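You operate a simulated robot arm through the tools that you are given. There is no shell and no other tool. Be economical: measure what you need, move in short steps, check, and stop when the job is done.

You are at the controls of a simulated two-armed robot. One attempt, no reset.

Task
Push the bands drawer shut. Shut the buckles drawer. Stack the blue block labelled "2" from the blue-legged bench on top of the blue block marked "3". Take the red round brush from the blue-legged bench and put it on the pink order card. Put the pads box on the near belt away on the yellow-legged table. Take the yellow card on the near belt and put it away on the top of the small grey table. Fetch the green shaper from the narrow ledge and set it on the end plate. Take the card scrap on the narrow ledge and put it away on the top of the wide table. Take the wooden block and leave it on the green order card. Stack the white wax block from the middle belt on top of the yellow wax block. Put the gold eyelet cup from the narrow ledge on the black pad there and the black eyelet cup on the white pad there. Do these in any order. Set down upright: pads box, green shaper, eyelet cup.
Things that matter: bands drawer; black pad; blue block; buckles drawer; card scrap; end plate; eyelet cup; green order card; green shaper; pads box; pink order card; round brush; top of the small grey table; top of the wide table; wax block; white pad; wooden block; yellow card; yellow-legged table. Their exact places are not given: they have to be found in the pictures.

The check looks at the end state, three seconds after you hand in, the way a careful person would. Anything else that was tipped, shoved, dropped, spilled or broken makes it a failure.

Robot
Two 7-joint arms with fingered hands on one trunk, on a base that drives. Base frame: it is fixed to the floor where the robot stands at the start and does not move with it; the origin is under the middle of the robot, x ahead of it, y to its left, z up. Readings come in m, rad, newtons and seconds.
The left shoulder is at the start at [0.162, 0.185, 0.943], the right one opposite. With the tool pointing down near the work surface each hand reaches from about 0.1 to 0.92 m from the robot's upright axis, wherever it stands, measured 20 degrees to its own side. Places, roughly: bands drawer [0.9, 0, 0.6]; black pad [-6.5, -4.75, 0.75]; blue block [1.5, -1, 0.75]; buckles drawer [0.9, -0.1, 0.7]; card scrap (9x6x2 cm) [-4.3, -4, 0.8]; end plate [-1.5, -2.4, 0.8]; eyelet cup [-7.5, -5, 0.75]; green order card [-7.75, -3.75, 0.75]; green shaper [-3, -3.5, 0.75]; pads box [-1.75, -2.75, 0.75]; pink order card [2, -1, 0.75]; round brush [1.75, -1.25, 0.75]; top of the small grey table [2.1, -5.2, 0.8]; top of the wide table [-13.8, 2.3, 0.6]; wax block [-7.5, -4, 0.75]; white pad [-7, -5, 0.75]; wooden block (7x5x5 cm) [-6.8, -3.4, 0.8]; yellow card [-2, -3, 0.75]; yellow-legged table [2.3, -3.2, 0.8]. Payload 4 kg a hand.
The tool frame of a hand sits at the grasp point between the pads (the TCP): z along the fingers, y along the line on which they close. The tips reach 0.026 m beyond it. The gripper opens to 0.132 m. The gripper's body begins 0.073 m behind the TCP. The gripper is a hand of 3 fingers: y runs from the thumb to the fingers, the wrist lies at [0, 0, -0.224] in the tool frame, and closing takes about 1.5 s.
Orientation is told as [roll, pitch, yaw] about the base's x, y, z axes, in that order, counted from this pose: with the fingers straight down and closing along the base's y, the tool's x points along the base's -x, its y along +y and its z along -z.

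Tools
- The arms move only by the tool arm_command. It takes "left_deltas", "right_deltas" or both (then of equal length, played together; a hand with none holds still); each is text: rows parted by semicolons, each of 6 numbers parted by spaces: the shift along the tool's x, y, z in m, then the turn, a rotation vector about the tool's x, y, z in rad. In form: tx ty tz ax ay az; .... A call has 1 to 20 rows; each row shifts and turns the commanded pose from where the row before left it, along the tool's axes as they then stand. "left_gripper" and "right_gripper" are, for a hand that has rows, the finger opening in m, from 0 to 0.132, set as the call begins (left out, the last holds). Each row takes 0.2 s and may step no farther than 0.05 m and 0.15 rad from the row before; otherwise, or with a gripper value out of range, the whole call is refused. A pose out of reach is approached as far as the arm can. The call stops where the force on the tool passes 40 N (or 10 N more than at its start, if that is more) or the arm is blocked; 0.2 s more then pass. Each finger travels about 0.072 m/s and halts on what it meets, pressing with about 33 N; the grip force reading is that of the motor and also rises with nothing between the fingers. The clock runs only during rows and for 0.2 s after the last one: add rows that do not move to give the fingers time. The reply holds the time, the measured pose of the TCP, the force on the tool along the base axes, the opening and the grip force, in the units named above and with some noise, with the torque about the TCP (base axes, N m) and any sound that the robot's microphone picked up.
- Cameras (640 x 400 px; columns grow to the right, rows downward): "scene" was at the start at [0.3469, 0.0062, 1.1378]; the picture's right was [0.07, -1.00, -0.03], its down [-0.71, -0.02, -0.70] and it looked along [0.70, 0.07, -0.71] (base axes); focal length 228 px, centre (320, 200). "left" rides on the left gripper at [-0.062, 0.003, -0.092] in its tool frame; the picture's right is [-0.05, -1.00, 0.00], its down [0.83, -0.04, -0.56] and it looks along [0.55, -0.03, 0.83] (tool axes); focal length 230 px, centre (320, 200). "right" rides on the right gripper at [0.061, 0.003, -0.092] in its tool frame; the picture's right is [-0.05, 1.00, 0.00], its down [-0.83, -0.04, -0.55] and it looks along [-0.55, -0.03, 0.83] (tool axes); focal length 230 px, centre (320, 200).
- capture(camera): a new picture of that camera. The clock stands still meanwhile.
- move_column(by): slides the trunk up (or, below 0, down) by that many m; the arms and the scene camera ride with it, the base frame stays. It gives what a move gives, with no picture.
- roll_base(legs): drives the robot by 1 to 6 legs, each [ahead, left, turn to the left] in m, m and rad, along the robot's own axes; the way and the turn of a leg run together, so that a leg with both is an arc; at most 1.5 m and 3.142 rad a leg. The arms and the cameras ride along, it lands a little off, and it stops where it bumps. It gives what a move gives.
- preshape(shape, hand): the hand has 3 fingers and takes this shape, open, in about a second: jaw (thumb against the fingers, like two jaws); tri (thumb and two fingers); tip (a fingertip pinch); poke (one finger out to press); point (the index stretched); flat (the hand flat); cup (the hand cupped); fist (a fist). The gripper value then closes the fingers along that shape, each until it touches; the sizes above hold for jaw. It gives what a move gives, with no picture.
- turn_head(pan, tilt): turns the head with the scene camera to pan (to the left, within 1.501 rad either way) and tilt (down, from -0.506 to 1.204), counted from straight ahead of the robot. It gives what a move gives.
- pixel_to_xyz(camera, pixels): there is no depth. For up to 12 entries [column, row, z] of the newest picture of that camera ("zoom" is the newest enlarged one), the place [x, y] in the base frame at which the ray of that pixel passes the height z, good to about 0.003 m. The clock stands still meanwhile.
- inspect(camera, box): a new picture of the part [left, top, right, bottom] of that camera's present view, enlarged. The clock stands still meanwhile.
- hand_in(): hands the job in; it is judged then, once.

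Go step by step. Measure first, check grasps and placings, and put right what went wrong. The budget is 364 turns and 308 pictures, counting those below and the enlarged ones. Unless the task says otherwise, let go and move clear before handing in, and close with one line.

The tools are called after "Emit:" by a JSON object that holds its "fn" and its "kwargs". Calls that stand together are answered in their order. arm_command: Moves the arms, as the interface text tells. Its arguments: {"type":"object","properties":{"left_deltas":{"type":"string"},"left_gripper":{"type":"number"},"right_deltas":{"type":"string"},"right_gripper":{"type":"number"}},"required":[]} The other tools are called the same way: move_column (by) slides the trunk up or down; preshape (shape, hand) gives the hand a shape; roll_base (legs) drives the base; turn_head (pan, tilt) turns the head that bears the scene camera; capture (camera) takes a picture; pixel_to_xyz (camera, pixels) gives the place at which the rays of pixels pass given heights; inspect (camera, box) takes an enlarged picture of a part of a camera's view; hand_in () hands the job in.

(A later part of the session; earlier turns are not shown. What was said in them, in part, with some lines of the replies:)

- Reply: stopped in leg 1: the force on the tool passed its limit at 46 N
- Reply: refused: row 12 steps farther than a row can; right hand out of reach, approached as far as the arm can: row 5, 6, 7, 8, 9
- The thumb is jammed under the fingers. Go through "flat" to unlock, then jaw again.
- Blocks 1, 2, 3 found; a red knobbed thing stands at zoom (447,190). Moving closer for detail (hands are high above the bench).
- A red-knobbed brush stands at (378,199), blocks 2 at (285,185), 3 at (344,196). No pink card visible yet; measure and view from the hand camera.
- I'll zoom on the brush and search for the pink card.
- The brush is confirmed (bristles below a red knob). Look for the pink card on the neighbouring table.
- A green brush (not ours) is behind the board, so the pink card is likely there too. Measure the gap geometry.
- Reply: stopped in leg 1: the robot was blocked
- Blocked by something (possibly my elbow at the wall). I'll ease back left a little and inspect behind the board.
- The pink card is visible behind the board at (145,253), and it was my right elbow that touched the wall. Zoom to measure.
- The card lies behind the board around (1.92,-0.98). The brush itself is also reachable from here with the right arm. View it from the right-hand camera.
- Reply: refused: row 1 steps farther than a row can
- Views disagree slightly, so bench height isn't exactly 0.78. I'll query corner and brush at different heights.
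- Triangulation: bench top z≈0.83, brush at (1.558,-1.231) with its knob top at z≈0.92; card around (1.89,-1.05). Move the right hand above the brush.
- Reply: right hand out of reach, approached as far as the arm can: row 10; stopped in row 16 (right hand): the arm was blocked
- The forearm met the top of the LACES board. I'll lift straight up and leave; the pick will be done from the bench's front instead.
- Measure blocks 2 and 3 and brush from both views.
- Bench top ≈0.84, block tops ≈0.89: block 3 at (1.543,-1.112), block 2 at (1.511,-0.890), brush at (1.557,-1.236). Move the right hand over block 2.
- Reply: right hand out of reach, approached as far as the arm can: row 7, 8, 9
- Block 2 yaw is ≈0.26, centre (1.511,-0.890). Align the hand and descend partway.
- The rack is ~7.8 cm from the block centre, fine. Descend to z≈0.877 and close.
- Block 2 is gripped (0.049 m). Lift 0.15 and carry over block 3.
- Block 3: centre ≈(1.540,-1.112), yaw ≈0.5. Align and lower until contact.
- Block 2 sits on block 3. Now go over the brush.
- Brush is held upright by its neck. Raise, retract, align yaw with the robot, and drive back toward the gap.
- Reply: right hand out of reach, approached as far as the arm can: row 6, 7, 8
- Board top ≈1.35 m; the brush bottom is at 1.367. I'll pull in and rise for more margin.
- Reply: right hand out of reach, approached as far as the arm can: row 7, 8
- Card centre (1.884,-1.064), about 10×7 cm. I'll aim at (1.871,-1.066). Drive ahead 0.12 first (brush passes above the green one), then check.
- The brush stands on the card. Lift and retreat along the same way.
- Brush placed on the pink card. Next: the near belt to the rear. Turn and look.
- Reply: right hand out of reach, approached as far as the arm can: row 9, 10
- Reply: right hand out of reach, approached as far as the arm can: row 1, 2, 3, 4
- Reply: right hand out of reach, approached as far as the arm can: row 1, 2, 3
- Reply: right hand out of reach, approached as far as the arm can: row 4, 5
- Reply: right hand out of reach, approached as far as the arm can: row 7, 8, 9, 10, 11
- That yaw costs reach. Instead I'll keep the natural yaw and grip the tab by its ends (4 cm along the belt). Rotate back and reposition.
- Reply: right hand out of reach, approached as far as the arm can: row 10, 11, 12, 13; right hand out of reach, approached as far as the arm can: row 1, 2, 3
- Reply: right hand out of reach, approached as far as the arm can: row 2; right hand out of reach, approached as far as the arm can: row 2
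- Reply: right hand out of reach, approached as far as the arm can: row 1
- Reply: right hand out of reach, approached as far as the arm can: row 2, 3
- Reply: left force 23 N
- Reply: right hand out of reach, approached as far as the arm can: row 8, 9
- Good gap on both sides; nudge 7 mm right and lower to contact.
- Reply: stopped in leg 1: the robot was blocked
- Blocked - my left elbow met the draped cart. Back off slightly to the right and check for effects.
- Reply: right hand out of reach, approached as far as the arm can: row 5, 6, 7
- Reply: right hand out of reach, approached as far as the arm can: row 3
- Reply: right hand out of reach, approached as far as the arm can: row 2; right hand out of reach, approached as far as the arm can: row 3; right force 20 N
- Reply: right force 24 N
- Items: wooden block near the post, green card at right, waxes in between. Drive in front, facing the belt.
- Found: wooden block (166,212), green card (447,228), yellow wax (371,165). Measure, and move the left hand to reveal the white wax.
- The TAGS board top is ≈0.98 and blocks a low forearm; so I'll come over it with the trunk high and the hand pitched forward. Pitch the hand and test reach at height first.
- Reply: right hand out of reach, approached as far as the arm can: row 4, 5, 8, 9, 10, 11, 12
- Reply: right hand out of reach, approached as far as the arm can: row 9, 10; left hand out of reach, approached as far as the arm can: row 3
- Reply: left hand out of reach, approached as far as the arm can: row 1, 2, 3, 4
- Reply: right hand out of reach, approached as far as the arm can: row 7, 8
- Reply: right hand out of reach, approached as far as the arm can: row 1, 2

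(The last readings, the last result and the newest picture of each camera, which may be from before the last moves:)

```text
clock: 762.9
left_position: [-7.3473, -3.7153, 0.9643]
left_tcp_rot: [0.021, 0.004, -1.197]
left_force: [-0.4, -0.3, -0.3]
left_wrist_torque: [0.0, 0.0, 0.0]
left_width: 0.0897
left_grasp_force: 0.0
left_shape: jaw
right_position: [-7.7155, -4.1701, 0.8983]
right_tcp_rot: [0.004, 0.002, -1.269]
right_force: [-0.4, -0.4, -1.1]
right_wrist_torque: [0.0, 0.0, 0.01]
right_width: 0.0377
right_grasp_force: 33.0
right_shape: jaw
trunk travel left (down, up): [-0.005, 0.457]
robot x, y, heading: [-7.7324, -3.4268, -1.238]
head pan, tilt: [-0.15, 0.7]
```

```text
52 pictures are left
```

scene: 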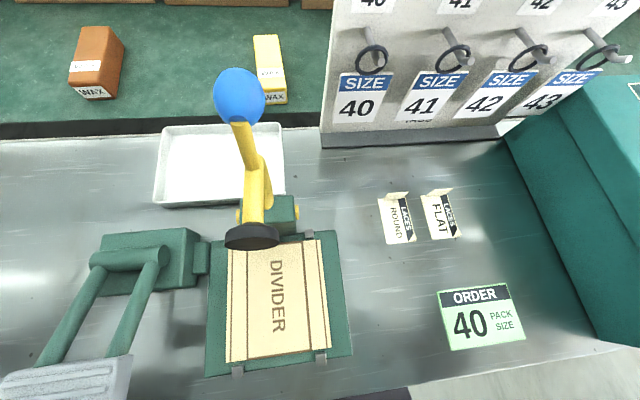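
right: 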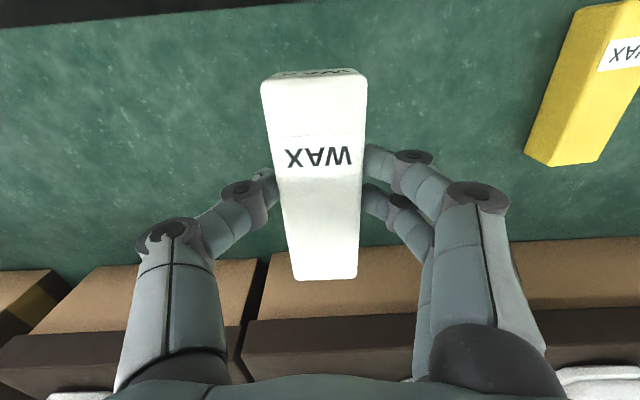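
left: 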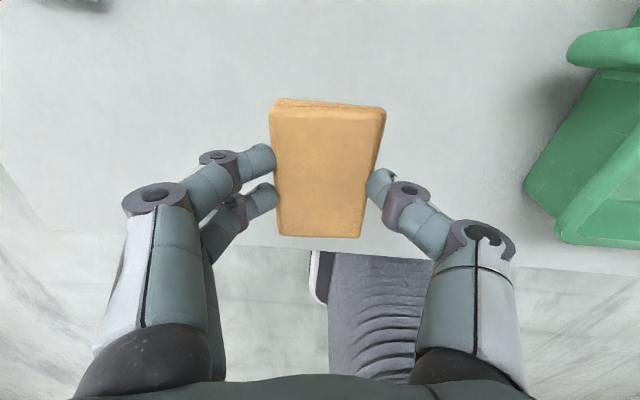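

Ball top ≈0.965, the forearm stays above 1.05. Shift the base left to bring the wax over the yellow one.

Emit:
{"fn": "roll_base", "kwargs": {"legs": [[-0.018, 0.235, 0]]}}

Emit:
{"fn": "arm_command", "kwargs": {"right_deltas": "0 0 0 0 0 -0.104;0 0 0 0 0 0"}}

Emit:
{"fn": "capture", "kwargs": {"camera": "right"}}

```text
clock: 764.6
left_position: [-7.1294, -3.6151, 0.9645]
left_tcp_rot: [0.02, 0.001, -1.19]
left_force: [0.7, -0.2, 0.5]
left_wrist_torque: [0.01, 0.06, 0.0]
left_width: 0.0897
left_grasp_force: 0.0
left_shape: jaw
right_position: [-7.4949, -4.0735, 0.8964]
right_tcp_rot: [0.006, 0.004, -1.263]
right_force: [-0.4, 0.5, -2.1]
right_wrist_torque: [0.0, 0.01, 0.02]
right_width: 0.0375
right_grasp_force: 32.7
right_shape: jaw
trunk travel left (down, up): [-0.005, 0.457]
robot x, y, heading: [-7.5136, -3.3298, -1.224]
head pan, tilt: [-0.15, 0.7]
```

```text
clock: 765.2
left_position: [-7.1306, -3.6155, 0.9636]
left_tcp_rot: [0.021, 0.001, -1.191]
left_force: [1.0, -0.2, -0.1]
left_wrist_torque: [0.0, -0.04, -0.01]
left_width: 0.0901
left_grasp_force: 0.1
left_shape: jaw
right_position: [-7.4953, -4.0729, 0.8956]
right_tcp_rot: [0.008, 0.001, -1.161]
right_force: [0.2, -0.8, -1.1]
right_wrist_torque: [-0.03, 0.02, 0.0]
right_width: 0.0373
right_grasp_force: 32.8
right_shape: jaw
trunk travel left (down, up): [-0.005, 0.457]
robot x, y, heading: [-7.5195, -3.3306, -1.228]
head pan, tilt: [-0.15, 0.7]
```

```text
51 pictures are left
```

right: 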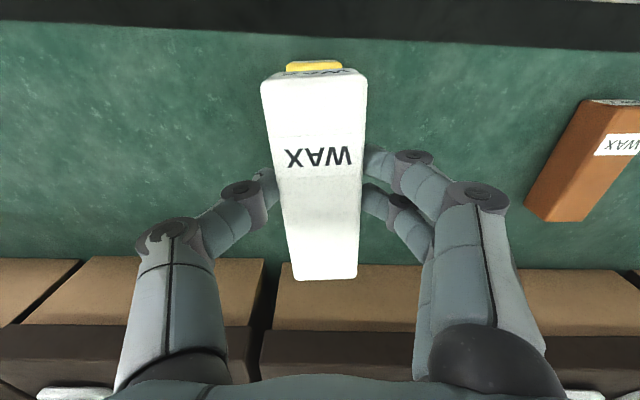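

Alignment is within 5 mm; correct that and lower to contact (expected 0.829).

Emit:
{"fn": "arm_command", "kwargs": {"right_deltas": "0 -0.005 0 0 0 0;0 0 0.03 0 0 0;0 0 0.025 0 0 0;0 0 0.005 0 0 0;0 0 0.003 0 0 0;0 0 0 0 0 0"}}

Emit:
{"fn": "capture", "kwargs": {"camera": "right"}}

```text
clock: 766.6
left_position: [-7.1295, -3.6154, 0.9638]
left_tcp_rot: [0.022, 0.001, -1.191]
left_force: [0.0, -1.2, -0.4]
left_wrist_torque: [-0.02, -0.01, -0.03]
left_width: 0.0898
left_grasp_force: 0.1
left_shape: jaw
right_position: [-7.5009, -4.0754, 0.8333]
right_tcp_rot: [0.008, 0.001, -1.16]
right_force: [0.6, 1.2, -0.3]
right_wrist_torque: [-0.02, -0.04, 0.01]
right_width: 0.037
right_grasp_force: 33.3
right_shape: jaw
trunk travel left (down, up): [-0.005, 0.457]
robot x, y, heading: [-7.5177, -3.3275, -1.226]
head pan, tilt: [-0.15, 0.7]
```

```text
50 pictures are left
```

right: 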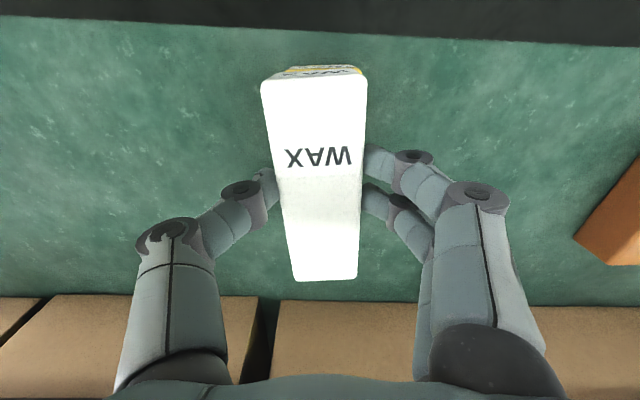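

Emit:
{"fn": "arm_command", "kwargs": {"right_deltas": "0 0 0.003 0 0 0;0 0 0.002 0 0 0;0 0 0.002 0 0 0;0 0 0 0 0 0"}}

```text
clock: 767.6
left_position: [-7.1304, -3.6134, 0.966]
left_tcp_rot: [0.022, -0.003, -1.19]
left_force: [0.6, 0.1, 0.1]
left_wrist_torque: [-0.01, -0.01, 0.01]
left_width: 0.0899
left_grasp_force: 0.0
left_shape: jaw
right_position: [-7.4998, -4.0742, 0.8301]
right_tcp_rot: [0.006, -0.008, -1.16]
right_force: [-2.0, -10.1, 30.0]
right_wrist_torque: [-0.21, 0.15, -0.02]
right_width: 0.0391
right_grasp_force: 33.6
right_shape: jaw
trunk travel left (down, up): [-0.005, 0.457]
robot x, y, heading: [-7.5177, -3.3311, -1.226]
head pan, tilt: [-0.15, 0.7]
```

Contact at 0.830. Relieve slightly, open, and lift.

Emit:
{"fn": "arm_command", "kwargs": {"right_deltas": "0 0 -0.003 0 0 0;0 0 0 0 0 0"}}

Emit:
{"fn": "arm_command", "kwargs": {"right_deltas": "0 0 0 0 0 0;0 0 0 0 0 0;0 0 0 0 0 0;0 0 0 0 0 0", "right_gripper": 0.075}}

Emit:
{"fn": "arm_command", "kwargs": {"right_deltas": "0 0 -0.03 0 0 0;0 0 -0.04 0 0 0;0 0 -0.04 0 0 0;0 0 -0.04 0 0 0;0 0 -0.04 0 0 0;0 0 -0.03 0 0 0;0 0 0 0 0 0"}}

Emit:
{"fn": "capture", "kwargs": {"camera": "right"}}

```text
clock: 768.2
left_position: [-7.1296, -3.6131, 0.9643]
left_tcp_rot: [0.02, 0.001, -1.19]
left_force: [-0.3, 0.5, 0.3]
left_wrist_torque: [0.0, 0.02, 0.0]
left_width: 0.09
left_grasp_force: 0.0
left_shape: jaw
right_position: [-7.4998, -4.0743, 0.8317]
right_tcp_rot: [0.009, -0.001, -1.159]
right_force: [-0.2, -9.8, 26.0]
right_wrist_torque: [-0.22, 0.11, -0.02]
right_width: 0.0394
right_grasp_force: 33.3
right_shape: jaw
trunk travel left (down, up): [-0.005, 0.457]
robot x, y, heading: [-7.5176, -3.3303, -1.223]
head pan, tilt: [-0.15, 0.7]
```

```text
clock: 769.2
left_position: [-7.1308, -3.6163, 0.9636]
left_tcp_rot: [0.02, 0.002, -1.189]
left_force: [0.0, -0.1, -0.3]
left_wrist_torque: [0.01, 0.03, 0.0]
left_width: 0.0902
left_grasp_force: 0.1
left_shape: jaw
right_position: [-7.5003, -4.0754, 0.8287]
right_tcp_rot: [0.008, 0.003, -1.159]
right_force: [0.0, -0.8, 0.1]
right_wrist_torque: [0.01, -0.02, 0.0]
right_width: 0.0743
right_grasp_force: 0.1
right_shape: jaw
trunk travel left (down, up): [-0.005, 0.457]
robot x, y, heading: [-7.5186, -3.3317, -1.222]
head pan, tilt: [-0.15, 0.7]
```

```text
clock: 770.8
left_position: [-7.1307, -3.6159, 0.9626]
left_tcp_rot: [0.022, 0.004, -1.19]
left_force: [0.2, -0.3, 0.6]
left_wrist_torque: [0.0, -0.05, 0.02]
left_width: 0.0899
left_grasp_force: 0.0
left_shape: jaw
right_position: [-7.5089, -4.0704, 1.0421]
right_tcp_rot: [0.007, 0.002, -1.161]
right_force: [0.5, 0.3, 0.2]
right_wrist_torque: [0.04, -0.01, 0.0]
right_width: 0.0746
right_grasp_force: 0.0
right_shape: jaw
right hand out of reach, approached as far as the arm can: row 6
trunk travel left (down, up): [-0.005, 0.457]
robot x, y, heading: [-7.5205, -3.3256, -1.225]
head pan, tilt: [-0.15, 0.7]
```

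```text
49 pictures are left
```

right: 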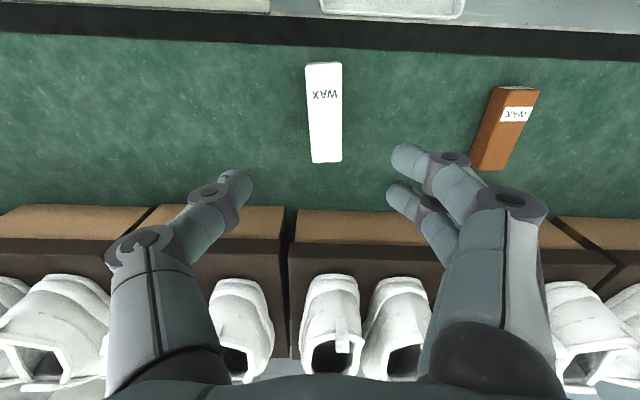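

White rests squarely on yellow. Retract the right hand above the lever, then back off to look at the wooden block.

Emit:
{"fn": "arm_command", "kwargs": {"right_deltas": "0.03 0 -0.015 0 0 0;0.03 0 -0.015 0 0 0;0.04 0 -0.01 0 0 0;0.04 0 -0.01 0 0 0;0.04 0 0 0 0 0;0.04 0 0 0 0 0;0.04 0 0 0 0 0;0.04 0 0 0 0 0;0 0 0 0 0 0"}}

Emit:
{"fn": "roll_base", "kwargs": {"legs": [[-0.3, 0, 0]]}}

Emit:
{"fn": "move_column", "kwargs": {"by": 0.1}}

Emit:
{"fn": "turn_head", "kwargs": {"pan": 0.45, "tilt": 0.7}}

Emit:
{"fn": "capture", "kwargs": {"camera": "scene"}}

```text
clock: 772.8
left_position: [-7.1301, -3.6161, 0.9641]
left_tcp_rot: [0.022, 0.003, -1.19]
left_force: [0.6, -0.7, -0.4]
left_wrist_torque: [0.02, 0.02, -0.04]
left_width: 0.0898
left_grasp_force: 0.1
left_shape: jaw
right_position: [-7.63, -3.7974, 1.0895]
right_tcp_rot: [0.007, 0.003, -1.16]
right_force: [-0.4, 0.6, 0.3]
right_wrist_torque: [0.07, -0.02, -0.02]
right_width: 0.0744
right_grasp_force: 0.1
right_shape: jaw
trunk travel left (down, up): [-0.005, 0.457]
robot x, y, heading: [-7.5165, -3.3287, -1.22]
head pan, tilt: [-0.15, 0.7]
```

```text
clock: 774.9
left_position: [-7.2351, -3.3293, 0.9635]
left_tcp_rot: [0.02, 0.002, -1.193]
left_force: [-0.2, 0.1, -0.2]
left_wrist_torque: [-0.02, 0.0, 0.01]
left_width: 0.0897
left_grasp_force: 0.1
left_shape: jaw
right_position: [-7.7347, -3.5089, 1.091]
right_tcp_rot: [0.006, 0.001, -1.162]
right_force: [-0.3, 0.0, -0.4]
right_wrist_torque: [-0.03, 0.02, -0.03]
right_width: 0.0746
right_grasp_force: 0.0
right_shape: jaw
trunk travel left (down, up): [-0.005, 0.457]
robot x, y, heading: [-7.6214, -3.0449, -1.231]
head pan, tilt: [-0.15, 0.7]
```

```text
clock: 776.2
left_position: [-7.2335, -3.3309, 1.0637]
left_tcp_rot: [0.023, 0.003, -1.194]
left_force: [-0.1, 0.6, -0.7]
left_wrist_torque: [0.01, 0.02, 0.02]
left_width: 0.0899
left_grasp_force: 0.1
left_shape: jaw
right_position: [-7.7323, -3.5113, 1.1903]
right_tcp_rot: [0.007, 0.004, -1.161]
right_force: [0.1, -0.7, 0.1]
right_wrist_torque: [0.04, 0.01, -0.04]
right_width: 0.0745
right_grasp_force: 0.0
right_shape: jaw
trunk travel left (down, up): [-0.105, 0.357]
robot x, y, heading: [-7.6193, -3.0441, -1.227]
head pan, tilt: [-0.15, 0.7]
```

```text
clock: 777.2
left_position: [-7.2341, -3.331, 1.0635]
left_tcp_rot: [0.021, 0.002, -1.195]
left_force: [-1.1, -0.5, 0.3]
left_wrist_torque: [-0.01, 0.0, 0.01]
left_width: 0.0897
left_grasp_force: 0.1
left_shape: jaw
right_position: [-7.734, -3.5096, 1.1913]
right_tcp_rot: [0.006, 0.001, -1.162]
right_force: [-0.9, 0.2, 0.8]
right_wrist_torque: [-0.01, -0.01, -0.02]
right_width: 0.0748
right_grasp_force: 0.0
right_shape: jaw
trunk travel left (down, up): [-0.105, 0.357]
robot x, y, heading: [-7.6244, -3.044, -1.23]
head pan, tilt: [0.45, 0.7]
```

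```text
48 pictures are left
```

scene: 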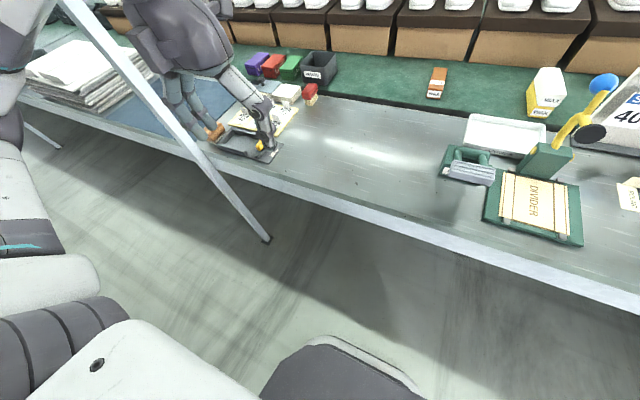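

The wooden block sits beside the gantry post. Zoom for accurate positions.

Emit:
{"fn": "arm_command", "kwargs": {"left_deltas": "0.04 0 -0.02 0 0 0;0.04 0 -0.02 0 0 0;0.04 0 -0.02 0 0 0;0 0 0 0 0 0"}}

Emit:
{"fn": "inspect", "kwargs": {"camera": "scene", "box": [150, 80, 310, 180]}}

```text
clock: 778.2
left_position: [-7.2871, -3.2236, 1.1198]
left_tcp_rot: [0.019, 0.003, -1.194]
left_force: [-0.6, 0.5, -0.9]
left_wrist_torque: [-0.03, -0.01, -0.04]
left_width: 0.09
left_grasp_force: 0.1
left_shape: jaw
left hand out of reach, approached as far as the arm can: row 3
right_position: [-7.7325, -3.5101, 1.1906]
right_tcp_rot: [0.007, 0.0, -1.163]
right_force: [0.3, 0.4, -1.1]
right_wrist_torque: [0.01, 0.03, -0.02]
right_width: 0.0742
right_grasp_force: 0.1
right_shape: jaw
trunk travel left (down, up): [-0.105, 0.357]
robot x, y, heading: [-7.6251, -3.0413, -1.223]
head pan, tilt: [0.45, 0.7]
```

```text
4.00 times, centred on (230, 130) of scene
```

zoom: 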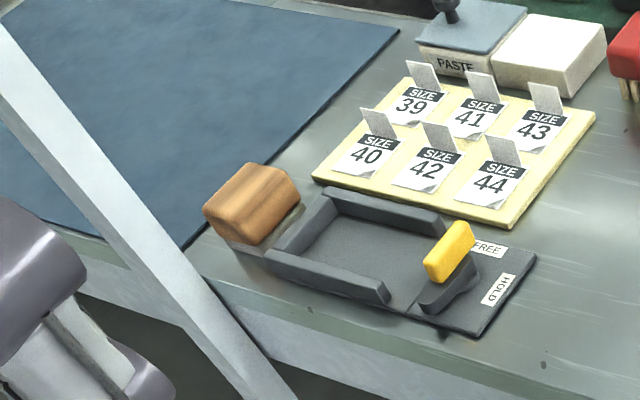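

Emit:
{"fn": "pixel_to_xyz", "kwargs": {"camera": "zoom", "pixels": [[250, 192, 0.805], [203, 210, 0.8], [300, 190, 0.8], [248, 163, 0.805], [255, 245, 0.765], [268, 258, 0.765], [325, 190, 0.77], [280, 330, 0.757], [150, 250, 0.9], [205, 310, 0.757]]}}

```text
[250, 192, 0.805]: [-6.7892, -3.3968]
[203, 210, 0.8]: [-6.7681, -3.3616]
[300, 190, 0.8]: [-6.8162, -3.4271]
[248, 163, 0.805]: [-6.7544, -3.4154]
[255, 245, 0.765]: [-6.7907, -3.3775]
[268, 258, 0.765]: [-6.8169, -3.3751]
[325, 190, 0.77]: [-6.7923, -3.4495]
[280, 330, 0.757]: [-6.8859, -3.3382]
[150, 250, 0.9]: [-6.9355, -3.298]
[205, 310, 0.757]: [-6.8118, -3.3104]
```

Emit:
{"fn": "pixel_to_xyz", "kwargs": {"camera": "scene", "pixels": [[266, 240, 0], [258, 240, 0], [192, 150, 0.6], [197, 147, 0.6]]}}

Emit:
{"fn": "roll_base", "kwargs": {"legs": [[0, -0.15, 0], [0, 0, 1.55]]}}

Emit:
{"fn": "turn_head", "kwargs": {"pan": -0.6, "tilt": 0.7}}

Emit:
{"fn": "capture", "kwargs": {"camera": "scene"}}

```text
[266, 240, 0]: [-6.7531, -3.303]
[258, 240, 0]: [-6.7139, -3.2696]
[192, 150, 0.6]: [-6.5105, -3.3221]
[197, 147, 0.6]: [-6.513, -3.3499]
```

```text
clock: 783.4
left_position: [-7.5811, -2.7586, 1.1199]
left_tcp_rot: [0.019, 0.002, 0.378]
left_force: [0.2, -0.4, 1.0]
left_wrist_torque: [0.01, -0.01, 0.01]
left_width: 0.0901
left_grasp_force: 0.0
left_shape: jaw
right_position: [-7.2937, -3.2059, 1.192]
right_tcp_rot: [0.006, 0.002, 0.411]
right_force: [-1.0, -0.4, -1.0]
right_wrist_torque: [-0.03, -0.02, 0.0]
right_width: 0.0743
right_grasp_force: 0.1
right_shape: jaw
trunk travel left (down, up): [-0.105, 0.357]
robot x, y, heading: [-7.7641, -3.0964, 0.348]
head pan, tilt: [0.45, 0.7]
```

```text
clock: 784.7
left_position: [-7.5797, -2.7599, 1.1202]
left_tcp_rot: [0.02, 0.002, 0.377]
left_force: [0.7, 1.1, -0.1]
left_wrist_torque: [0.0, 0.03, 0.01]
left_width: 0.0899
left_grasp_force: 0.0
left_shape: jaw
right_position: [-7.2939, -3.206, 1.191]
right_tcp_rot: [0.006, 0.001, 0.409]
right_force: [-0.1, -0.1, 0.2]
right_wrist_torque: [0.01, -0.01, 0.01]
right_width: 0.0744
right_grasp_force: 0.1
right_shape: jaw
trunk travel left (down, up): [-0.105, 0.357]
robot x, y, heading: [-7.7596, -3.0951, 0.347]
head pan, tilt: [-0.6, 0.7]
```

```text
46 pictures are left
```

scene: 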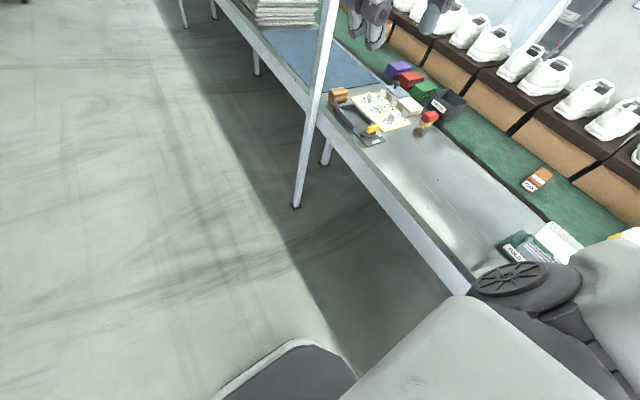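

Post is at u≈7.43, block at u≈7.51: with the hand oriented along the belt they don't conflict. Drive ahead 0.42 alongside the belt.

Emit:
{"fn": "roll_base", "kwargs": {"legs": [[0.41, 0, 0]]}}

Emit:
{"fn": "capture", "kwargs": {"camera": "right"}}

Emit:
{"fn": "turn_head", "kwargs": {"pan": -0.9, "tilt": 0.8}}

Emit:
{"fn": "capture", "kwargs": {"camera": "scene"}}

```text
clock: 787.2
left_position: [-7.1964, -2.6237, 1.1202]
left_tcp_rot: [0.019, 0.001, 0.373]
left_force: [0.4, -0.4, -0.3]
left_wrist_torque: [0.01, 0.02, 0.0]
left_width: 0.0899
left_grasp_force: 0.1
left_shape: jaw
right_position: [-6.9143, -3.0724, 1.1916]
right_tcp_rot: [0.007, 0.002, 0.404]
right_force: [0.0, -0.5, -0.2]
right_wrist_torque: [0.01, 0.04, -0.01]
right_width: 0.0745
right_grasp_force: 0.0
right_shape: jaw
trunk travel left (down, up): [-0.105, 0.357]
robot x, y, heading: [-7.3753, -2.9583, 0.34]
head pan, tilt: [-0.6, 0.7]
```

```text
45 pictures are left
```

right: 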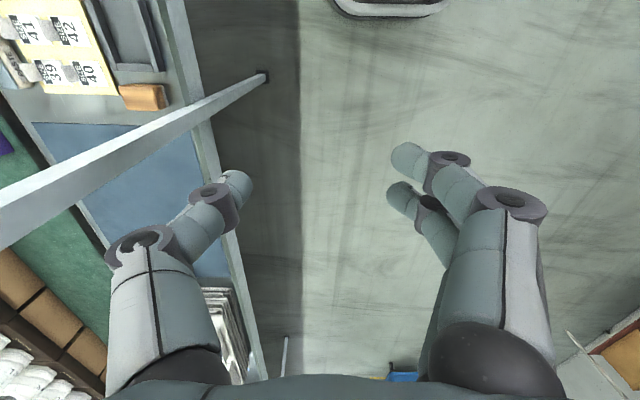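

```text
clock: 788.0
left_position: [-7.1964, -2.6245, 1.1208]
left_tcp_rot: [0.019, 0.002, 0.373]
left_force: [-0.5, 0.7, -0.5]
left_wrist_torque: [0.02, 0.03, 0.0]
left_width: 0.0898
left_grasp_force: 0.1
left_shape: jaw
right_position: [-6.9114, -3.0721, 1.1912]
right_tcp_rot: [0.006, 0.002, 0.405]
right_force: [-0.2, 0.3, 0.6]
right_wrist_torque: [-0.01, 0.01, 0.0]
right_width: 0.0745
right_grasp_force: 0.0
right_shape: jaw
trunk travel left (down, up): [-0.105, 0.357]
robot x, y, heading: [-7.3764, -2.9586, 0.341]
head pan, tilt: [-0.901, 0.799]
```

```text
44 pictures are left
```

scene: 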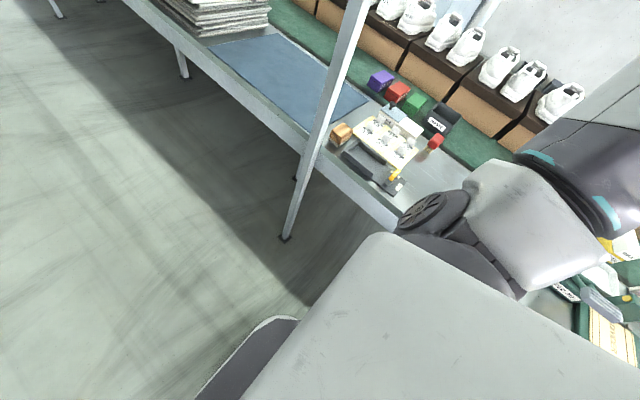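

Emit:
{"fn": "inspect", "kwargs": {"camera": "right", "box": [80, 50, 200, 130]}}

Emit:
{"fn": "pixel_to_xyz", "kwargs": {"camera": "right", "pixels": [[263, 77, 0], [143, 94, 0.757], [143, 94, 0.805], [120, 88, 0.757], [165, 84, 0.757], [165, 107, 0.805], [126, 109, 0.805]]}}

```text
5.00 times, centred on (140, 90) of right
```

zoom: 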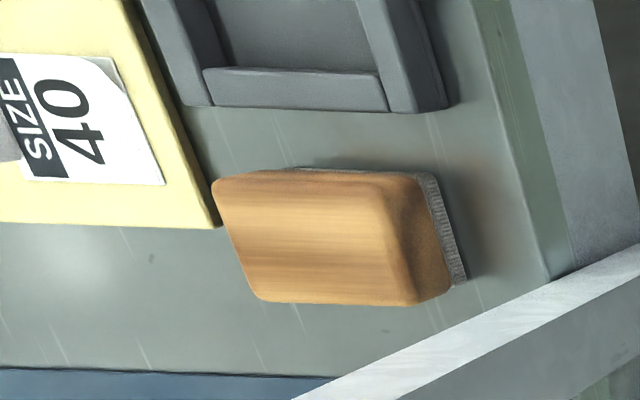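

```text
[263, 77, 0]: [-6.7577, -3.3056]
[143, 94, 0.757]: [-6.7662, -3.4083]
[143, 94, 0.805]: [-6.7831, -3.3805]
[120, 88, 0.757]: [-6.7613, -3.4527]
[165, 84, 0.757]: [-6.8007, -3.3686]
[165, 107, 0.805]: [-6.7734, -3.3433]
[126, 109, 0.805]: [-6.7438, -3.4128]
```

The block's 5 cm sides face along the belt; I should close along u with the hand camera away from the post. Try yawing the right hand +90°.

Emit:
{"fn": "arm_command", "kwargs": {"right_deltas": "0 0 0 0 0 -0.137;0 0 0 0 0 -0.137;0 0 0 0 0 -0.137;0 0 0 0 0 -0.137;0 0 0 0 0 -0.137;0 0 0 0 0 -0.137;0 0 0 0 0 -0.137;0 0 0 0 0 -0.137;0 0 0 0 0 -0.137;0 0 0 0 0 -0.137;0 0 0 0 0 -0.137;0 0 0 0 0 0", "right_gripper": 0.085}}

```text
clock: 790.6
left_position: [-7.1974, -2.6248, 1.1208]
left_tcp_rot: [0.018, 0.003, 0.375]
left_force: [-0.1, -0.2, -0.3]
left_wrist_torque: [0.01, -0.01, 0.02]
left_width: 0.0898
left_grasp_force: 0.0
left_shape: jaw
right_position: [-6.9125, -3.0741, 1.1909]
right_tcp_rot: [0.001, -0.007, 1.913]
right_force: [-0.4, -0.1, 0.2]
right_wrist_torque: [0.0, 0.02, 0.01]
right_width: 0.0846
right_grasp_force: 0.1
right_shape: jaw
trunk travel left (down, up): [-0.105, 0.357]
robot x, y, heading: [-7.3788, -2.9559, 0.333]
head pan, tilt: [-0.901, 0.799]
```

Emit:
{"fn": "pixel_to_xyz", "kwargs": {"camera": "zoom", "pixels": [[318, 242, 0.807], [212, 182, 0.807], [385, 182, 0.807], [415, 303, 0.807], [258, 300, 0.807], [465, 278, 0.757], [430, 172, 0.757]]}}

```text
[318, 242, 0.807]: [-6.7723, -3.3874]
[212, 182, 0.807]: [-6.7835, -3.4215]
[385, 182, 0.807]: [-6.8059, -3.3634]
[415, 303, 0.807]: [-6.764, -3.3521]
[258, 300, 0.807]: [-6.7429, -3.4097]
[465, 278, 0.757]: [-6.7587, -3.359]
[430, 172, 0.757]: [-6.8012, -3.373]
```

Block centre (-6.778,-3.390). Swing wide of the post: first along +u, then in over the belt, then back to the block.

Emit:
{"fn": "arm_command", "kwargs": {"right_deltas": "0 0.03 0 0 0 -0.026;0 0.025 0 0 0 0;0.038 0 0 0 0 0;0.038 0 0 0 0 0;0.038 0 0 0 0 0;0.038 0 0 0 0 0;0.038 0 0 0 0 0;0.038 0 0 0 0 0;0.038 0 0 0 0 0;0.038 0 0 0 0 0;0.038 0 0 0 0 0;0 0 0 0 0 0"}}

Emit:
{"fn": "capture", "kwargs": {"camera": "right"}}

```text
clock: 793.2
left_position: [-7.1978, -2.624, 1.1194]
left_tcp_rot: [0.019, 0.002, 0.374]
left_force: [0.3, 0.1, -0.5]
left_wrist_torque: [-0.01, -0.01, 0.01]
left_width: 0.0899
left_grasp_force: 0.0
left_shape: jaw
right_position: [-6.8413, -3.4104, 1.1886]
right_tcp_rot: [0.001, -0.006, 1.934]
right_force: [-0.4, -0.2, -0.4]
right_wrist_torque: [-0.02, 0.03, -0.02]
right_width: 0.0845
right_grasp_force: 0.1
right_shape: jaw
trunk travel left (down, up): [-0.105, 0.357]
robot x, y, heading: [-7.3752, -2.9582, 0.34]
head pan, tilt: [-0.901, 0.799]
```

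```text
42 pictures are left
```

right: 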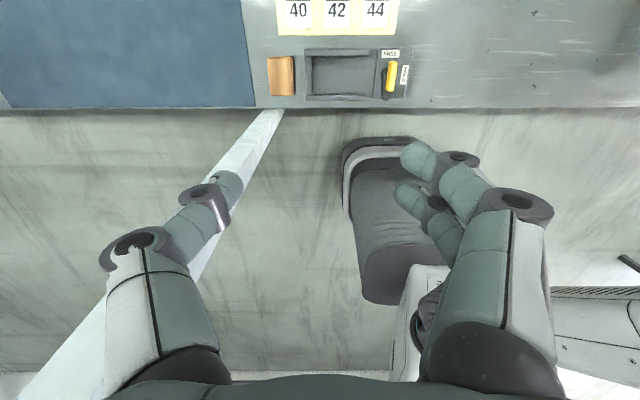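

Emit:
{"fn": "pixel_to_xyz", "kwargs": {"camera": "right", "pixels": [[281, 75, 0.807], [267, 58, 0.807], [295, 58, 0.807], [269, 95, 0.807], [294, 95, 0.807], [276, 108, 0.757], [306, 52, 0.77]]}}

```text
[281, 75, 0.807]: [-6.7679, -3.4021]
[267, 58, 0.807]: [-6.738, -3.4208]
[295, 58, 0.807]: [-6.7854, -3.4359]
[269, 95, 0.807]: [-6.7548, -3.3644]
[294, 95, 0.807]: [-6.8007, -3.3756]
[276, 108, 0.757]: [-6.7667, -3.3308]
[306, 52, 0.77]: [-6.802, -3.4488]
```

Emit:
{"fn": "arm_command", "kwargs": {"right_deltas": "0.011 -0.035 0 0 0 0;0 -0.035 0 0 0 0;0 0 0.04 0 0 0;0 0 0.04 0 0 0;0 0 0.04 0 0 0;0 0 0.04 0 0 0;0 0 0.04 0 0 0;0 0 0.04 0 0 0;0 0 0.04 0 0 0;0 0 0 0 0 0"}}

Emit:
{"fn": "capture", "kwargs": {"camera": "right"}}

```text
clock: 795.4
left_position: [-7.198, -2.6243, 1.1199]
left_tcp_rot: [0.019, 0.001, 0.374]
left_force: [-0.1, -0.2, -0.5]
left_wrist_torque: [0.03, 0.0, -0.01]
left_width: 0.0899
left_grasp_force: 0.0
left_shape: jaw
right_position: [-6.7732, -3.3952, 0.9083]
right_tcp_rot: [0.001, -0.009, 1.938]
right_force: [-0.6, 0.9, -0.2]
right_wrist_torque: [0.03, 0.02, -0.01]
right_width: 0.0847
right_grasp_force: 0.0
right_shape: jaw
trunk travel left (down, up): [-0.105, 0.357]
robot x, y, heading: [-7.3763, -2.9561, 0.336]
head pan, tilt: [-0.901, 0.799]
```

```text
41 pictures are left
```

right: 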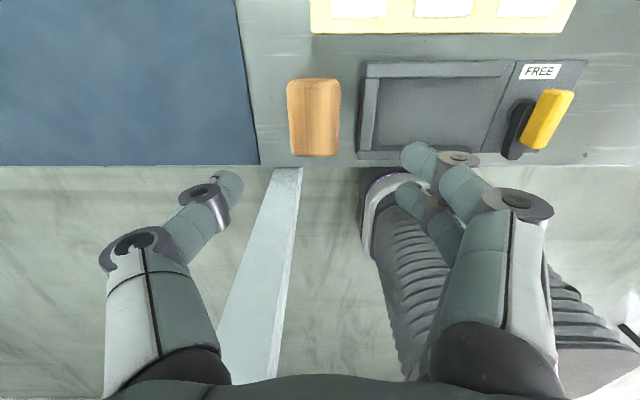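

Block slightly behind centre; the tray wall is close on the left. Use a 6.5 cm opening, correct 1.6 cm, and descend only to 0.817.

Emit:
{"fn": "arm_command", "kwargs": {"right_deltas": "0.016 -0.004 0 0 0 0;0 0 0.03 0 0 0;0 0 0.03 0 0 0;0 0 0 0 0 0", "right_gripper": 0.065}}

Emit:
{"fn": "capture", "kwargs": {"camera": "right"}}

```text
clock: 796.4
left_position: [-7.1984, -2.6244, 1.1205]
left_tcp_rot: [0.019, 0.001, 0.373]
left_force: [0.3, -0.7, 0.1]
left_wrist_torque: [0.0, -0.01, -0.01]
left_width: 0.0897
left_grasp_force: 0.1
left_shape: jaw
right_position: [-6.765, -3.4067, 0.848]
right_tcp_rot: [0.003, -0.008, 1.937]
right_force: [0.6, 0.6, 0.1]
right_wrist_torque: [0.01, 0.01, 0.02]
right_width: 0.0654
right_grasp_force: 0.1
right_shape: jaw
trunk travel left (down, up): [-0.105, 0.357]
robot x, y, heading: [-7.3766, -2.9574, 0.336]
head pan, tilt: [-0.901, 0.799]
```

```text
40 pictures are left
```

right: 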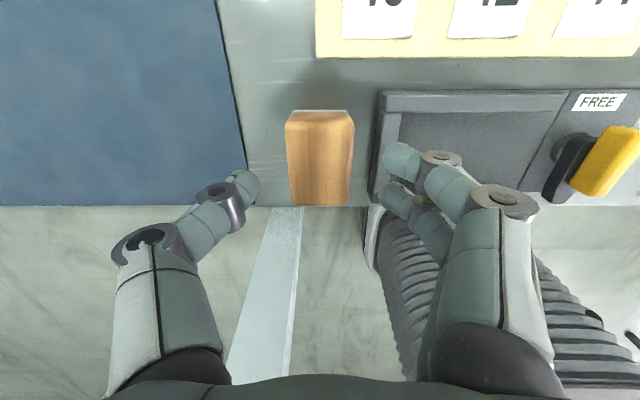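

Centred. Descend to 0.817, grip and lift.

Emit:
{"fn": "arm_command", "kwargs": {"right_deltas": "0 0 0.018 0 0 0;0 0 0.013 0 0 0;0 0 0 0 0 0"}}

Emit:
{"fn": "arm_command", "kwargs": {"right_deltas": "0 0 0 0 0 0;0 0 0 0 0 0;0 0 0 0 0 0;0 0 0 0 0 0", "right_gripper": 0.02}}

Emit:
{"fn": "arm_command", "kwargs": {"right_deltas": "0 0 -0.02 0 0 0;0 0 -0.03 0 0 0;0 0 -0.04 0 0 0;0 0 -0.04 0 0 0;0 0 0 0 0 0"}}

Emit:
{"fn": "capture", "kwargs": {"camera": "right"}}

```text
clock: 797.2
left_position: [-7.1975, -2.625, 1.1206]
left_tcp_rot: [0.02, 0.002, 0.375]
left_force: [-0.2, 0.2, 0.4]
left_wrist_torque: [-0.02, 0.01, -0.01]
left_width: 0.0899
left_grasp_force: 0.0
left_shape: jaw
right_position: [-6.7627, -3.4079, 0.8178]
right_tcp_rot: [0.002, -0.006, 1.938]
right_force: [0.2, 0.7, 0.7]
right_wrist_torque: [0.0, 0.01, -0.01]
right_width: 0.0655
right_grasp_force: 0.0
right_shape: jaw
trunk travel left (down, up): [-0.105, 0.357]
robot x, y, heading: [-7.3767, -2.9557, 0.337]
head pan, tilt: [-0.901, 0.799]
```

```text
clock: 798.2
left_position: [-7.1989, -2.6237, 1.119]
left_tcp_rot: [0.018, 0.0, 0.374]
left_force: [-0.4, 0.0, 0.5]
left_wrist_torque: [0.01, 0.02, 0.02]
left_width: 0.0897
left_grasp_force: 0.1
left_shape: jaw
right_position: [-6.764, -3.4079, 0.8204]
right_tcp_rot: [-0.002, -0.005, 1.936]
right_force: [0.7, -1.4, 12.6]
right_wrist_torque: [0.01, -0.04, -0.06]
right_width: 0.0302
right_grasp_force: 32.7
right_shape: jaw
trunk travel left (down, up): [-0.105, 0.357]
robot x, y, heading: [-7.3787, -2.9551, 0.345]
head pan, tilt: [-0.901, 0.799]
```

```text
clock: 799.4
left_position: [-7.1962, -2.6241, 1.1195]
left_tcp_rot: [0.018, 0.003, 0.372]
left_force: [0.3, -0.4, 0.1]
left_wrist_torque: [0.03, 0.0, -0.01]
left_width: 0.0899
left_grasp_force: 0.0
left_shape: jaw
right_position: [-6.7641, -3.408, 0.9466]
right_tcp_rot: [0.0, -0.008, 1.938]
right_force: [0.0, -0.5, -1.2]
right_wrist_torque: [-0.04, -0.01, 0.01]
right_width: 0.0293
right_grasp_force: 33.3
right_shape: jaw
trunk travel left (down, up): [-0.105, 0.357]
robot x, y, heading: [-7.3797, -2.9591, 0.339]
head pan, tilt: [-0.901, 0.799]
```

```text
39 pictures are left
```

right: 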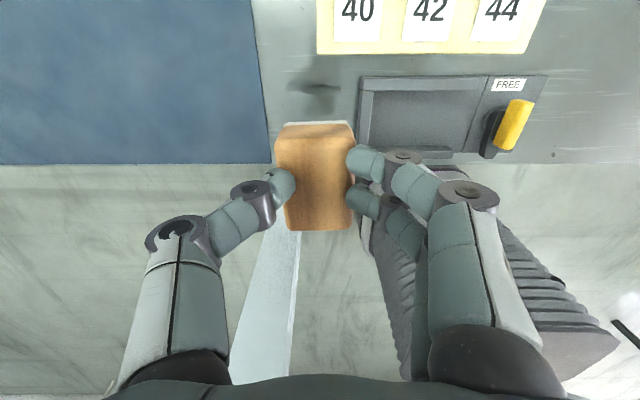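

The wooden block is held. Raise it, clear the post sideways, and back the base along the belt to the green card.

Emit:
{"fn": "arm_command", "kwargs": {"right_deltas": "0 0 -0.04 0 0 0;0 0 -0.04 0 0 0;0 0 -0.04 0 0 0;0 0 -0.04 0 0 0;0 0.03 -0.02 0 0 0;0 0.03 0 0 0 0;0 0 0 0 0 0"}}

Emit:
{"fn": "roll_base", "kwargs": {"legs": [[-0.6, 0, 0], [-0.48, 0, 0]]}}

Emit:
{"fn": "capture", "kwargs": {"camera": "right"}}

```text
clock: 801.0
left_position: [-7.1972, -2.6244, 1.1194]
left_tcp_rot: [0.02, 0.001, 0.374]
left_force: [-0.5, -0.3, -0.7]
left_wrist_torque: [0.0, 0.03, 0.0]
left_width: 0.0897
left_grasp_force: 0.1
left_shape: jaw
right_position: [-6.8175, -3.4301, 1.1259]
right_tcp_rot: [0.003, -0.007, 1.94]
right_force: [-0.5, 1.0, -1.2]
right_wrist_torque: [0.0, -0.03, -0.03]
right_width: 0.0292
right_grasp_force: 33.2
right_shape: jaw
trunk travel left (down, up): [-0.105, 0.357]
robot x, y, heading: [-7.3795, -2.9577, 0.34]
head pan, tilt: [-0.901, 0.799]
```

```text
clock: 806.9
left_position: [-8.2179, -2.9807, 1.1197]
left_tcp_rot: [0.019, 0.002, 0.363]
left_force: [-0.1, -0.6, -0.1]
left_wrist_torque: [0.01, -0.02, 0.02]
left_width: 0.0898
left_grasp_force: 0.0
left_shape: jaw
right_position: [-7.8462, -3.7905, 1.1269]
right_tcp_rot: [0.002, -0.007, 1.929]
right_force: [0.1, -0.6, -0.6]
right_wrist_torque: [0.0, -0.04, -0.02]
right_width: 0.0295
right_grasp_force: 32.8
right_shape: jaw
trunk travel left (down, up): [-0.105, 0.357]
robot x, y, heading: [-8.4012, -3.3161, 0.333]
head pan, tilt: [-0.901, 0.799]
```

```text
38 pictures are left
```

right: 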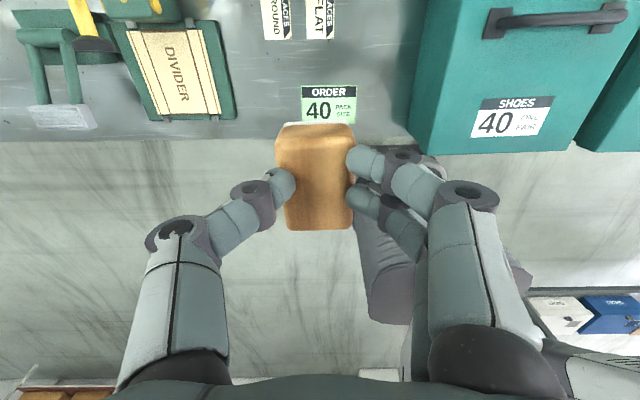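

The green card is right there at (329,104). Measure.

Emit:
{"fn": "pixel_to_xyz", "kwargs": {"camera": "right", "pixels": [[301, 87, 0.759], [357, 86, 0.759], [303, 122, 0.759], [356, 124, 0.759], [329, 104, 0.759], [418, 150, 0.757]]}}

```text
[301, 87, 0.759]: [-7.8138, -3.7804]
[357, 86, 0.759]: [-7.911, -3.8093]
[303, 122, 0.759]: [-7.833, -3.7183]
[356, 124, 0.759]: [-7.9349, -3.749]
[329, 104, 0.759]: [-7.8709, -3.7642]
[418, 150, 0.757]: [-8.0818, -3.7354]
```

Card centre (-7.873,-3.761). Raise the trunk 0.12 for elbow clearance over the teal boxes, then check the arm.

Emit:
{"fn": "move_column", "kwargs": {"by": 0.12}}

Emit:
{"fn": "arm_command", "kwargs": {"right_deltas": "-0.019 0.0073 0 0 0 0;-0.019 0.0073 0 0 0 0;0 0 0.04 0 0 0;0 0 0.04 0 0 0;0 0 0.04 0 0 0;0 0 0.04 0 0 0;0 0 0.04 0 0 0;0 0 0 0 0 0"}}

Emit:
{"fn": "capture", "kwargs": {"camera": "scene"}}

```text
clock: 808.4
left_position: [-8.2162, -2.9801, 1.2386]
left_tcp_rot: [0.02, 0.001, 0.362]
left_force: [0.5, 0.2, 0.2]
left_wrist_torque: [0.01, -0.02, 0.02]
left_width: 0.0897
left_grasp_force: 0.2
left_shape: jaw
right_position: [-7.8453, -3.7901, 1.2477]
right_tcp_rot: [0.003, -0.006, 1.928]
right_force: [0.5, 0.1, -0.3]
right_wrist_torque: [0.01, -0.01, 0.01]
right_width: 0.0291
right_grasp_force: 32.8
right_shape: jaw
trunk travel left (down, up): [-0.225, 0.237]
robot x, y, heading: [-8.3992, -3.3095, 0.328]
head pan, tilt: [-0.901, 0.799]
```

```text
clock: 810.2
left_position: [-8.2173, -2.9799, 1.2397]
left_tcp_rot: [0.019, 0.002, 0.363]
left_force: [-0.3, 0.2, -0.6]
left_wrist_torque: [0.02, -0.01, -0.04]
left_width: 0.09
left_grasp_force: 0.0
left_shape: jaw
right_position: [-7.8747, -3.7591, 1.049]
right_tcp_rot: [0.004, -0.007, 1.928]
right_force: [-0.2, 0.6, -1.3]
right_wrist_torque: [-0.03, -0.01, 0.05]
right_width: 0.0291
right_grasp_force: 33.2
right_shape: jaw
trunk travel left (down, up): [-0.225, 0.237]
robot x, y, heading: [-8.403, -3.3123, 0.334]
head pan, tilt: [-0.901, 0.799]
```

```text
37 pictures are left
```

scene: 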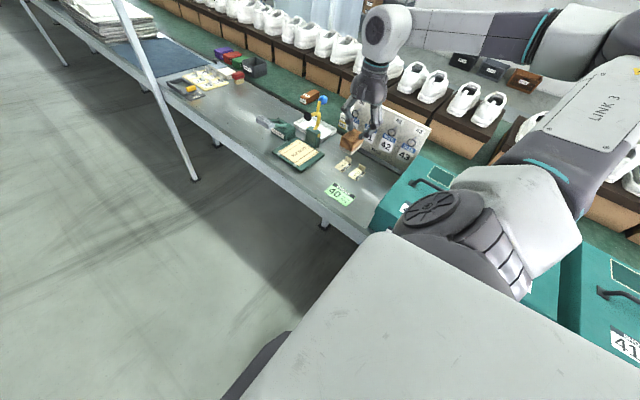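

The upper arm is above the boxes. Continue down to 0.85 and check.

Emit:
{"fn": "arm_command", "kwargs": {"right_deltas": "0 0 0.04 0 0 0;0 0 0.04 0 0 0;0 0 0.04 0 0 0;0 0 0.04 0 0 0;0 0 0.035 0 0 0;0 0 0 0 0 0"}}

Emit:
{"fn": "capture", "kwargs": {"camera": "right"}}

Emit:
{"fn": "inspect", "kwargs": {"camera": "scene", "box": [240, 60, 560, 260]}}

```text
clock: 811.6
left_position: [-8.219, -2.9803, 1.2394]
left_tcp_rot: [0.019, 0.002, 0.363]
left_force: [-0.3, 0.0, 0.8]
left_wrist_torque: [-0.01, 0.0, 0.0]
left_width: 0.0899
left_grasp_force: 0.1
left_shape: jaw
right_position: [-7.8754, -3.7586, 0.8515]
right_tcp_rot: [0.003, -0.006, 1.929]
right_force: [0.1, -0.9, -1.0]
right_wrist_torque: [-0.02, -0.02, -0.03]
right_width: 0.0289
right_grasp_force: 33.1
right_shape: jaw
trunk travel left (down, up): [-0.225, 0.237]
robot x, y, heading: [-8.4046, -3.3125, 0.33]
head pan, tilt: [-0.901, 0.799]
```

```text
36 pictures are left
```

right: 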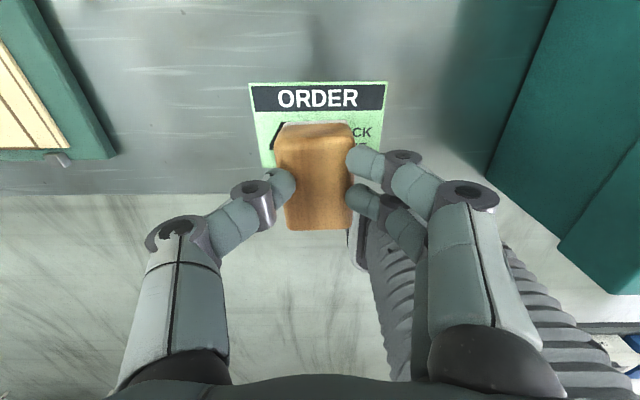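

```text
2.00 times, centred on (400, 160) of scene
```

zoom: 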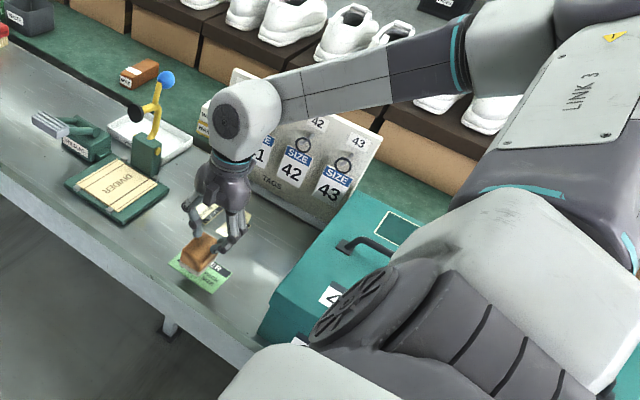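

Aligned over the card. Lower to contact (expected ≈0.821).

Emit:
{"fn": "arm_command", "kwargs": {"right_deltas": "0 0 0.015 0 0 0;0 0 0.008 0 0 0;0 0 0.004 0 0 0;0 0 0.003 0 0 0;0 0 0 0 0 0"}}

```text
clock: 812.8
left_position: [-8.2186, -2.9817, 1.2413]
left_tcp_rot: [0.02, 0.002, 0.363]
left_force: [0.1, 0.2, -0.5]
left_wrist_torque: [-0.04, 0.0, 0.02]
left_width: 0.0899
left_grasp_force: 0.1
left_shape: jaw
right_position: [-7.8753, -3.7568, 0.8237]
right_tcp_rot: [-0.001, -0.006, 1.928]
right_force: [-0.7, -0.2, 4.2]
right_wrist_torque: [-0.01, 0.03, -0.03]
right_width: 0.0291
right_grasp_force: 33.1
right_shape: jaw
trunk travel left (down, up): [-0.225, 0.237]
robot x, y, heading: [-8.4, -3.3119, 0.329]
head pan, tilt: [-0.901, 0.799]
```

Contact. Release and lift away.

Emit:
{"fn": "arm_command", "kwargs": {"right_deltas": "0 0 0.001 0 0 0;0 0 0 0 0 0;0 0 0 0 0 0;0 0 0 0 0 0;0 0 0 0 0 0", "right_gripper": 0.075}}

Emit:
{"fn": "arm_command", "kwargs": {"right_deltas": "0 0 -0.03 0 0 0;0 0 -0.04 0 0 0;0 0 -0.04 0 0 0;0 0 -0.04 0 0 0;0 0 -0.04 0 0 0;0 0 -0.04 0 0 0;0 0 0 0 0 0"}}

Emit:
{"fn": "capture", "kwargs": {"camera": "right"}}

Emit:
{"fn": "inspect", "kwargs": {"camera": "scene", "box": [240, 60, 480, 220]}}

```text
clock: 814.0
left_position: [-8.2178, -2.9808, 1.2397]
left_tcp_rot: [0.02, 0.003, 0.363]
left_force: [-0.2, -0.5, -0.4]
left_wrist_torque: [0.0, 0.03, -0.03]
left_width: 0.0898
left_grasp_force: 0.1
left_shape: jaw
right_position: [-7.8749, -3.7584, 0.8212]
right_tcp_rot: [0.0, -0.007, 1.928]
right_force: [1.1, -0.6, 0.4]
right_wrist_torque: [0.01, -0.04, 0.04]
right_width: 0.0745
right_grasp_force: 0.0
right_shape: jaw
trunk travel left (down, up): [-0.225, 0.237]
robot x, y, heading: [-8.4014, -3.3078, 0.33]
head pan, tilt: [-0.901, 0.799]
```

```text
clock: 815.6
left_position: [-8.2177, -2.9802, 1.2404]
left_tcp_rot: [0.019, 0.001, 0.363]
left_force: [-0.6, 1.1, -1.6]
left_wrist_torque: [-0.02, 0.03, 0.0]
left_width: 0.0898
left_grasp_force: 0.2
left_shape: jaw
right_position: [-7.8751, -3.7593, 1.0506]
right_tcp_rot: [0.005, -0.008, 1.928]
right_force: [0.2, 0.1, 0.2]
right_wrist_torque: [0.01, 0.01, -0.02]
right_width: 0.0745
right_grasp_force: 0.1
right_shape: jaw
trunk travel left (down, up): [-0.225, 0.237]
robot x, y, heading: [-8.4024, -3.3119, 0.332]
head pan, tilt: [-0.901, 0.799]
```

```text
34 pictures are left
```

right: 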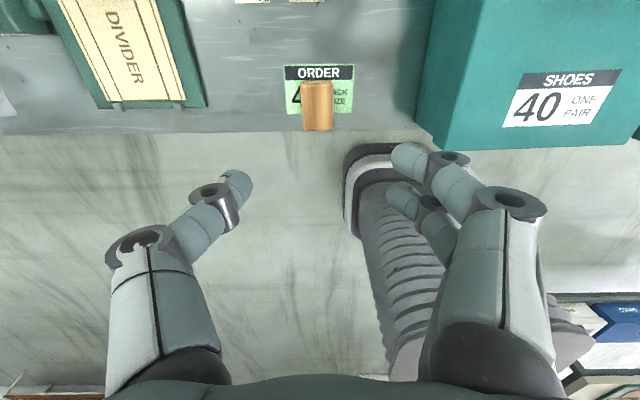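

```text
2.50 times, centred on (360, 140) of scene
```

zoom: 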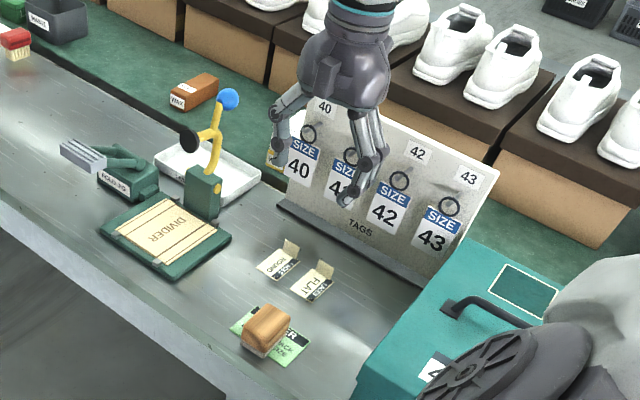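

Check centring of the block on the card from the overhead view.

Emit:
{"fn": "pixel_to_xyz", "kwargs": {"camera": "right", "pixels": [[300, 83, 0.81], [333, 83, 0.81], [305, 131, 0.81], [332, 131, 0.81], [285, 66, 0.758], [354, 66, 0.758], [286, 114, 0.758], [352, 113, 0.758]]}}

```text
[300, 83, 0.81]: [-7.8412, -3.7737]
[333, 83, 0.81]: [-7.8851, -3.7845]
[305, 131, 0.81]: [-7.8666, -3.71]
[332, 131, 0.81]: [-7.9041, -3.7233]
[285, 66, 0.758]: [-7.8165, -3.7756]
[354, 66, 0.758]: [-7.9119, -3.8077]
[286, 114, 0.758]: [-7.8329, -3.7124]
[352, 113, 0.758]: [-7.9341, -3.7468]
```

The block rests on the card with its centre ~1.2 cm from the card's centre, well within it. Withdraw the arm clear of the belt and take a last look.

Emit:
{"fn": "arm_command", "kwargs": {"right_deltas": "-0.03 0 -0.03 0 0 0;-0.03 0 -0.03 0 0 0;-0.04 0 0 0 0 0;-0.04 0 0 0 0 0;-0.04 0 0 0 0 0;-0.04 0 0 0 0 0;-0.04 0 0 0 0 0;0 0 0 0 0 0"}}

Emit:
{"fn": "roll_base", "kwargs": {"legs": [[0, 0.35, 0]]}}

Emit:
{"fn": "capture", "kwargs": {"camera": "scene"}}

```text
clock: 817.4
left_position: [-8.2181, -2.9816, 1.2409]
left_tcp_rot: [0.019, 0.0, 0.363]
left_force: [-0.4, 0.5, 0.0]
left_wrist_torque: [0.0, 0.0, 0.01]
left_width: 0.09
left_grasp_force: 0.0
left_shape: jaw
right_position: [-7.9674, -3.5149, 1.1142]
right_tcp_rot: [0.002, -0.006, 1.928]
right_force: [-0.1, -0.7, -0.1]
right_wrist_torque: [0.02, 0.03, 0.0]
right_width: 0.0744
right_grasp_force: 0.0
right_shape: jaw
trunk travel left (down, up): [-0.225, 0.237]
robot x, y, heading: [-8.4032, -3.3143, 0.331]
head pan, tilt: [-0.901, 0.799]
```

```text
clock: 819.7
left_position: [-8.3366, -2.6412, 1.2408]
left_tcp_rot: [0.018, 0.003, 0.368]
left_force: [-0.4, 0.1, 1.3]
left_wrist_torque: [0.0, 0.0, -0.01]
left_width: 0.0897
left_grasp_force: 0.0
left_shape: jaw
right_position: [-8.0823, -3.1737, 1.1124]
right_tcp_rot: [0.001, -0.007, 1.935]
right_force: [0.5, 0.2, 0.1]
right_wrist_torque: [-0.01, 0.01, -0.01]
right_width: 0.0745
right_grasp_force: 0.0
right_shape: jaw
trunk travel left (down, up): [-0.225, 0.237]
robot x, y, heading: [-8.5181, -2.9742, 0.333]
head pan, tilt: [-0.901, 0.799]
```

```text
32 pictures are left
```

scene: 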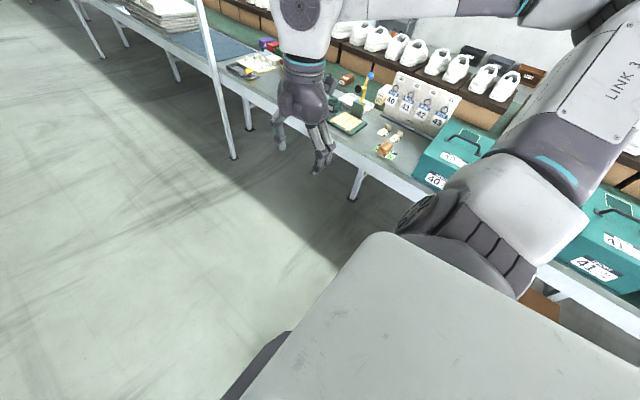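

The last picture shows the block on the green card at about (385,150) and both hands empty and clear of the belt. I checked each placing as it was made, so I'm handing in.

Emit:
{"fn": "hand_in", "kwargs": {}}

```text
The job is handed in.
```

All twelve placings were made and handed in; the wooden block sits about 1.2 cm off the centre of the green card, and I briefly bumped the LACES board, a wall and the draped cart without seeing anything move.
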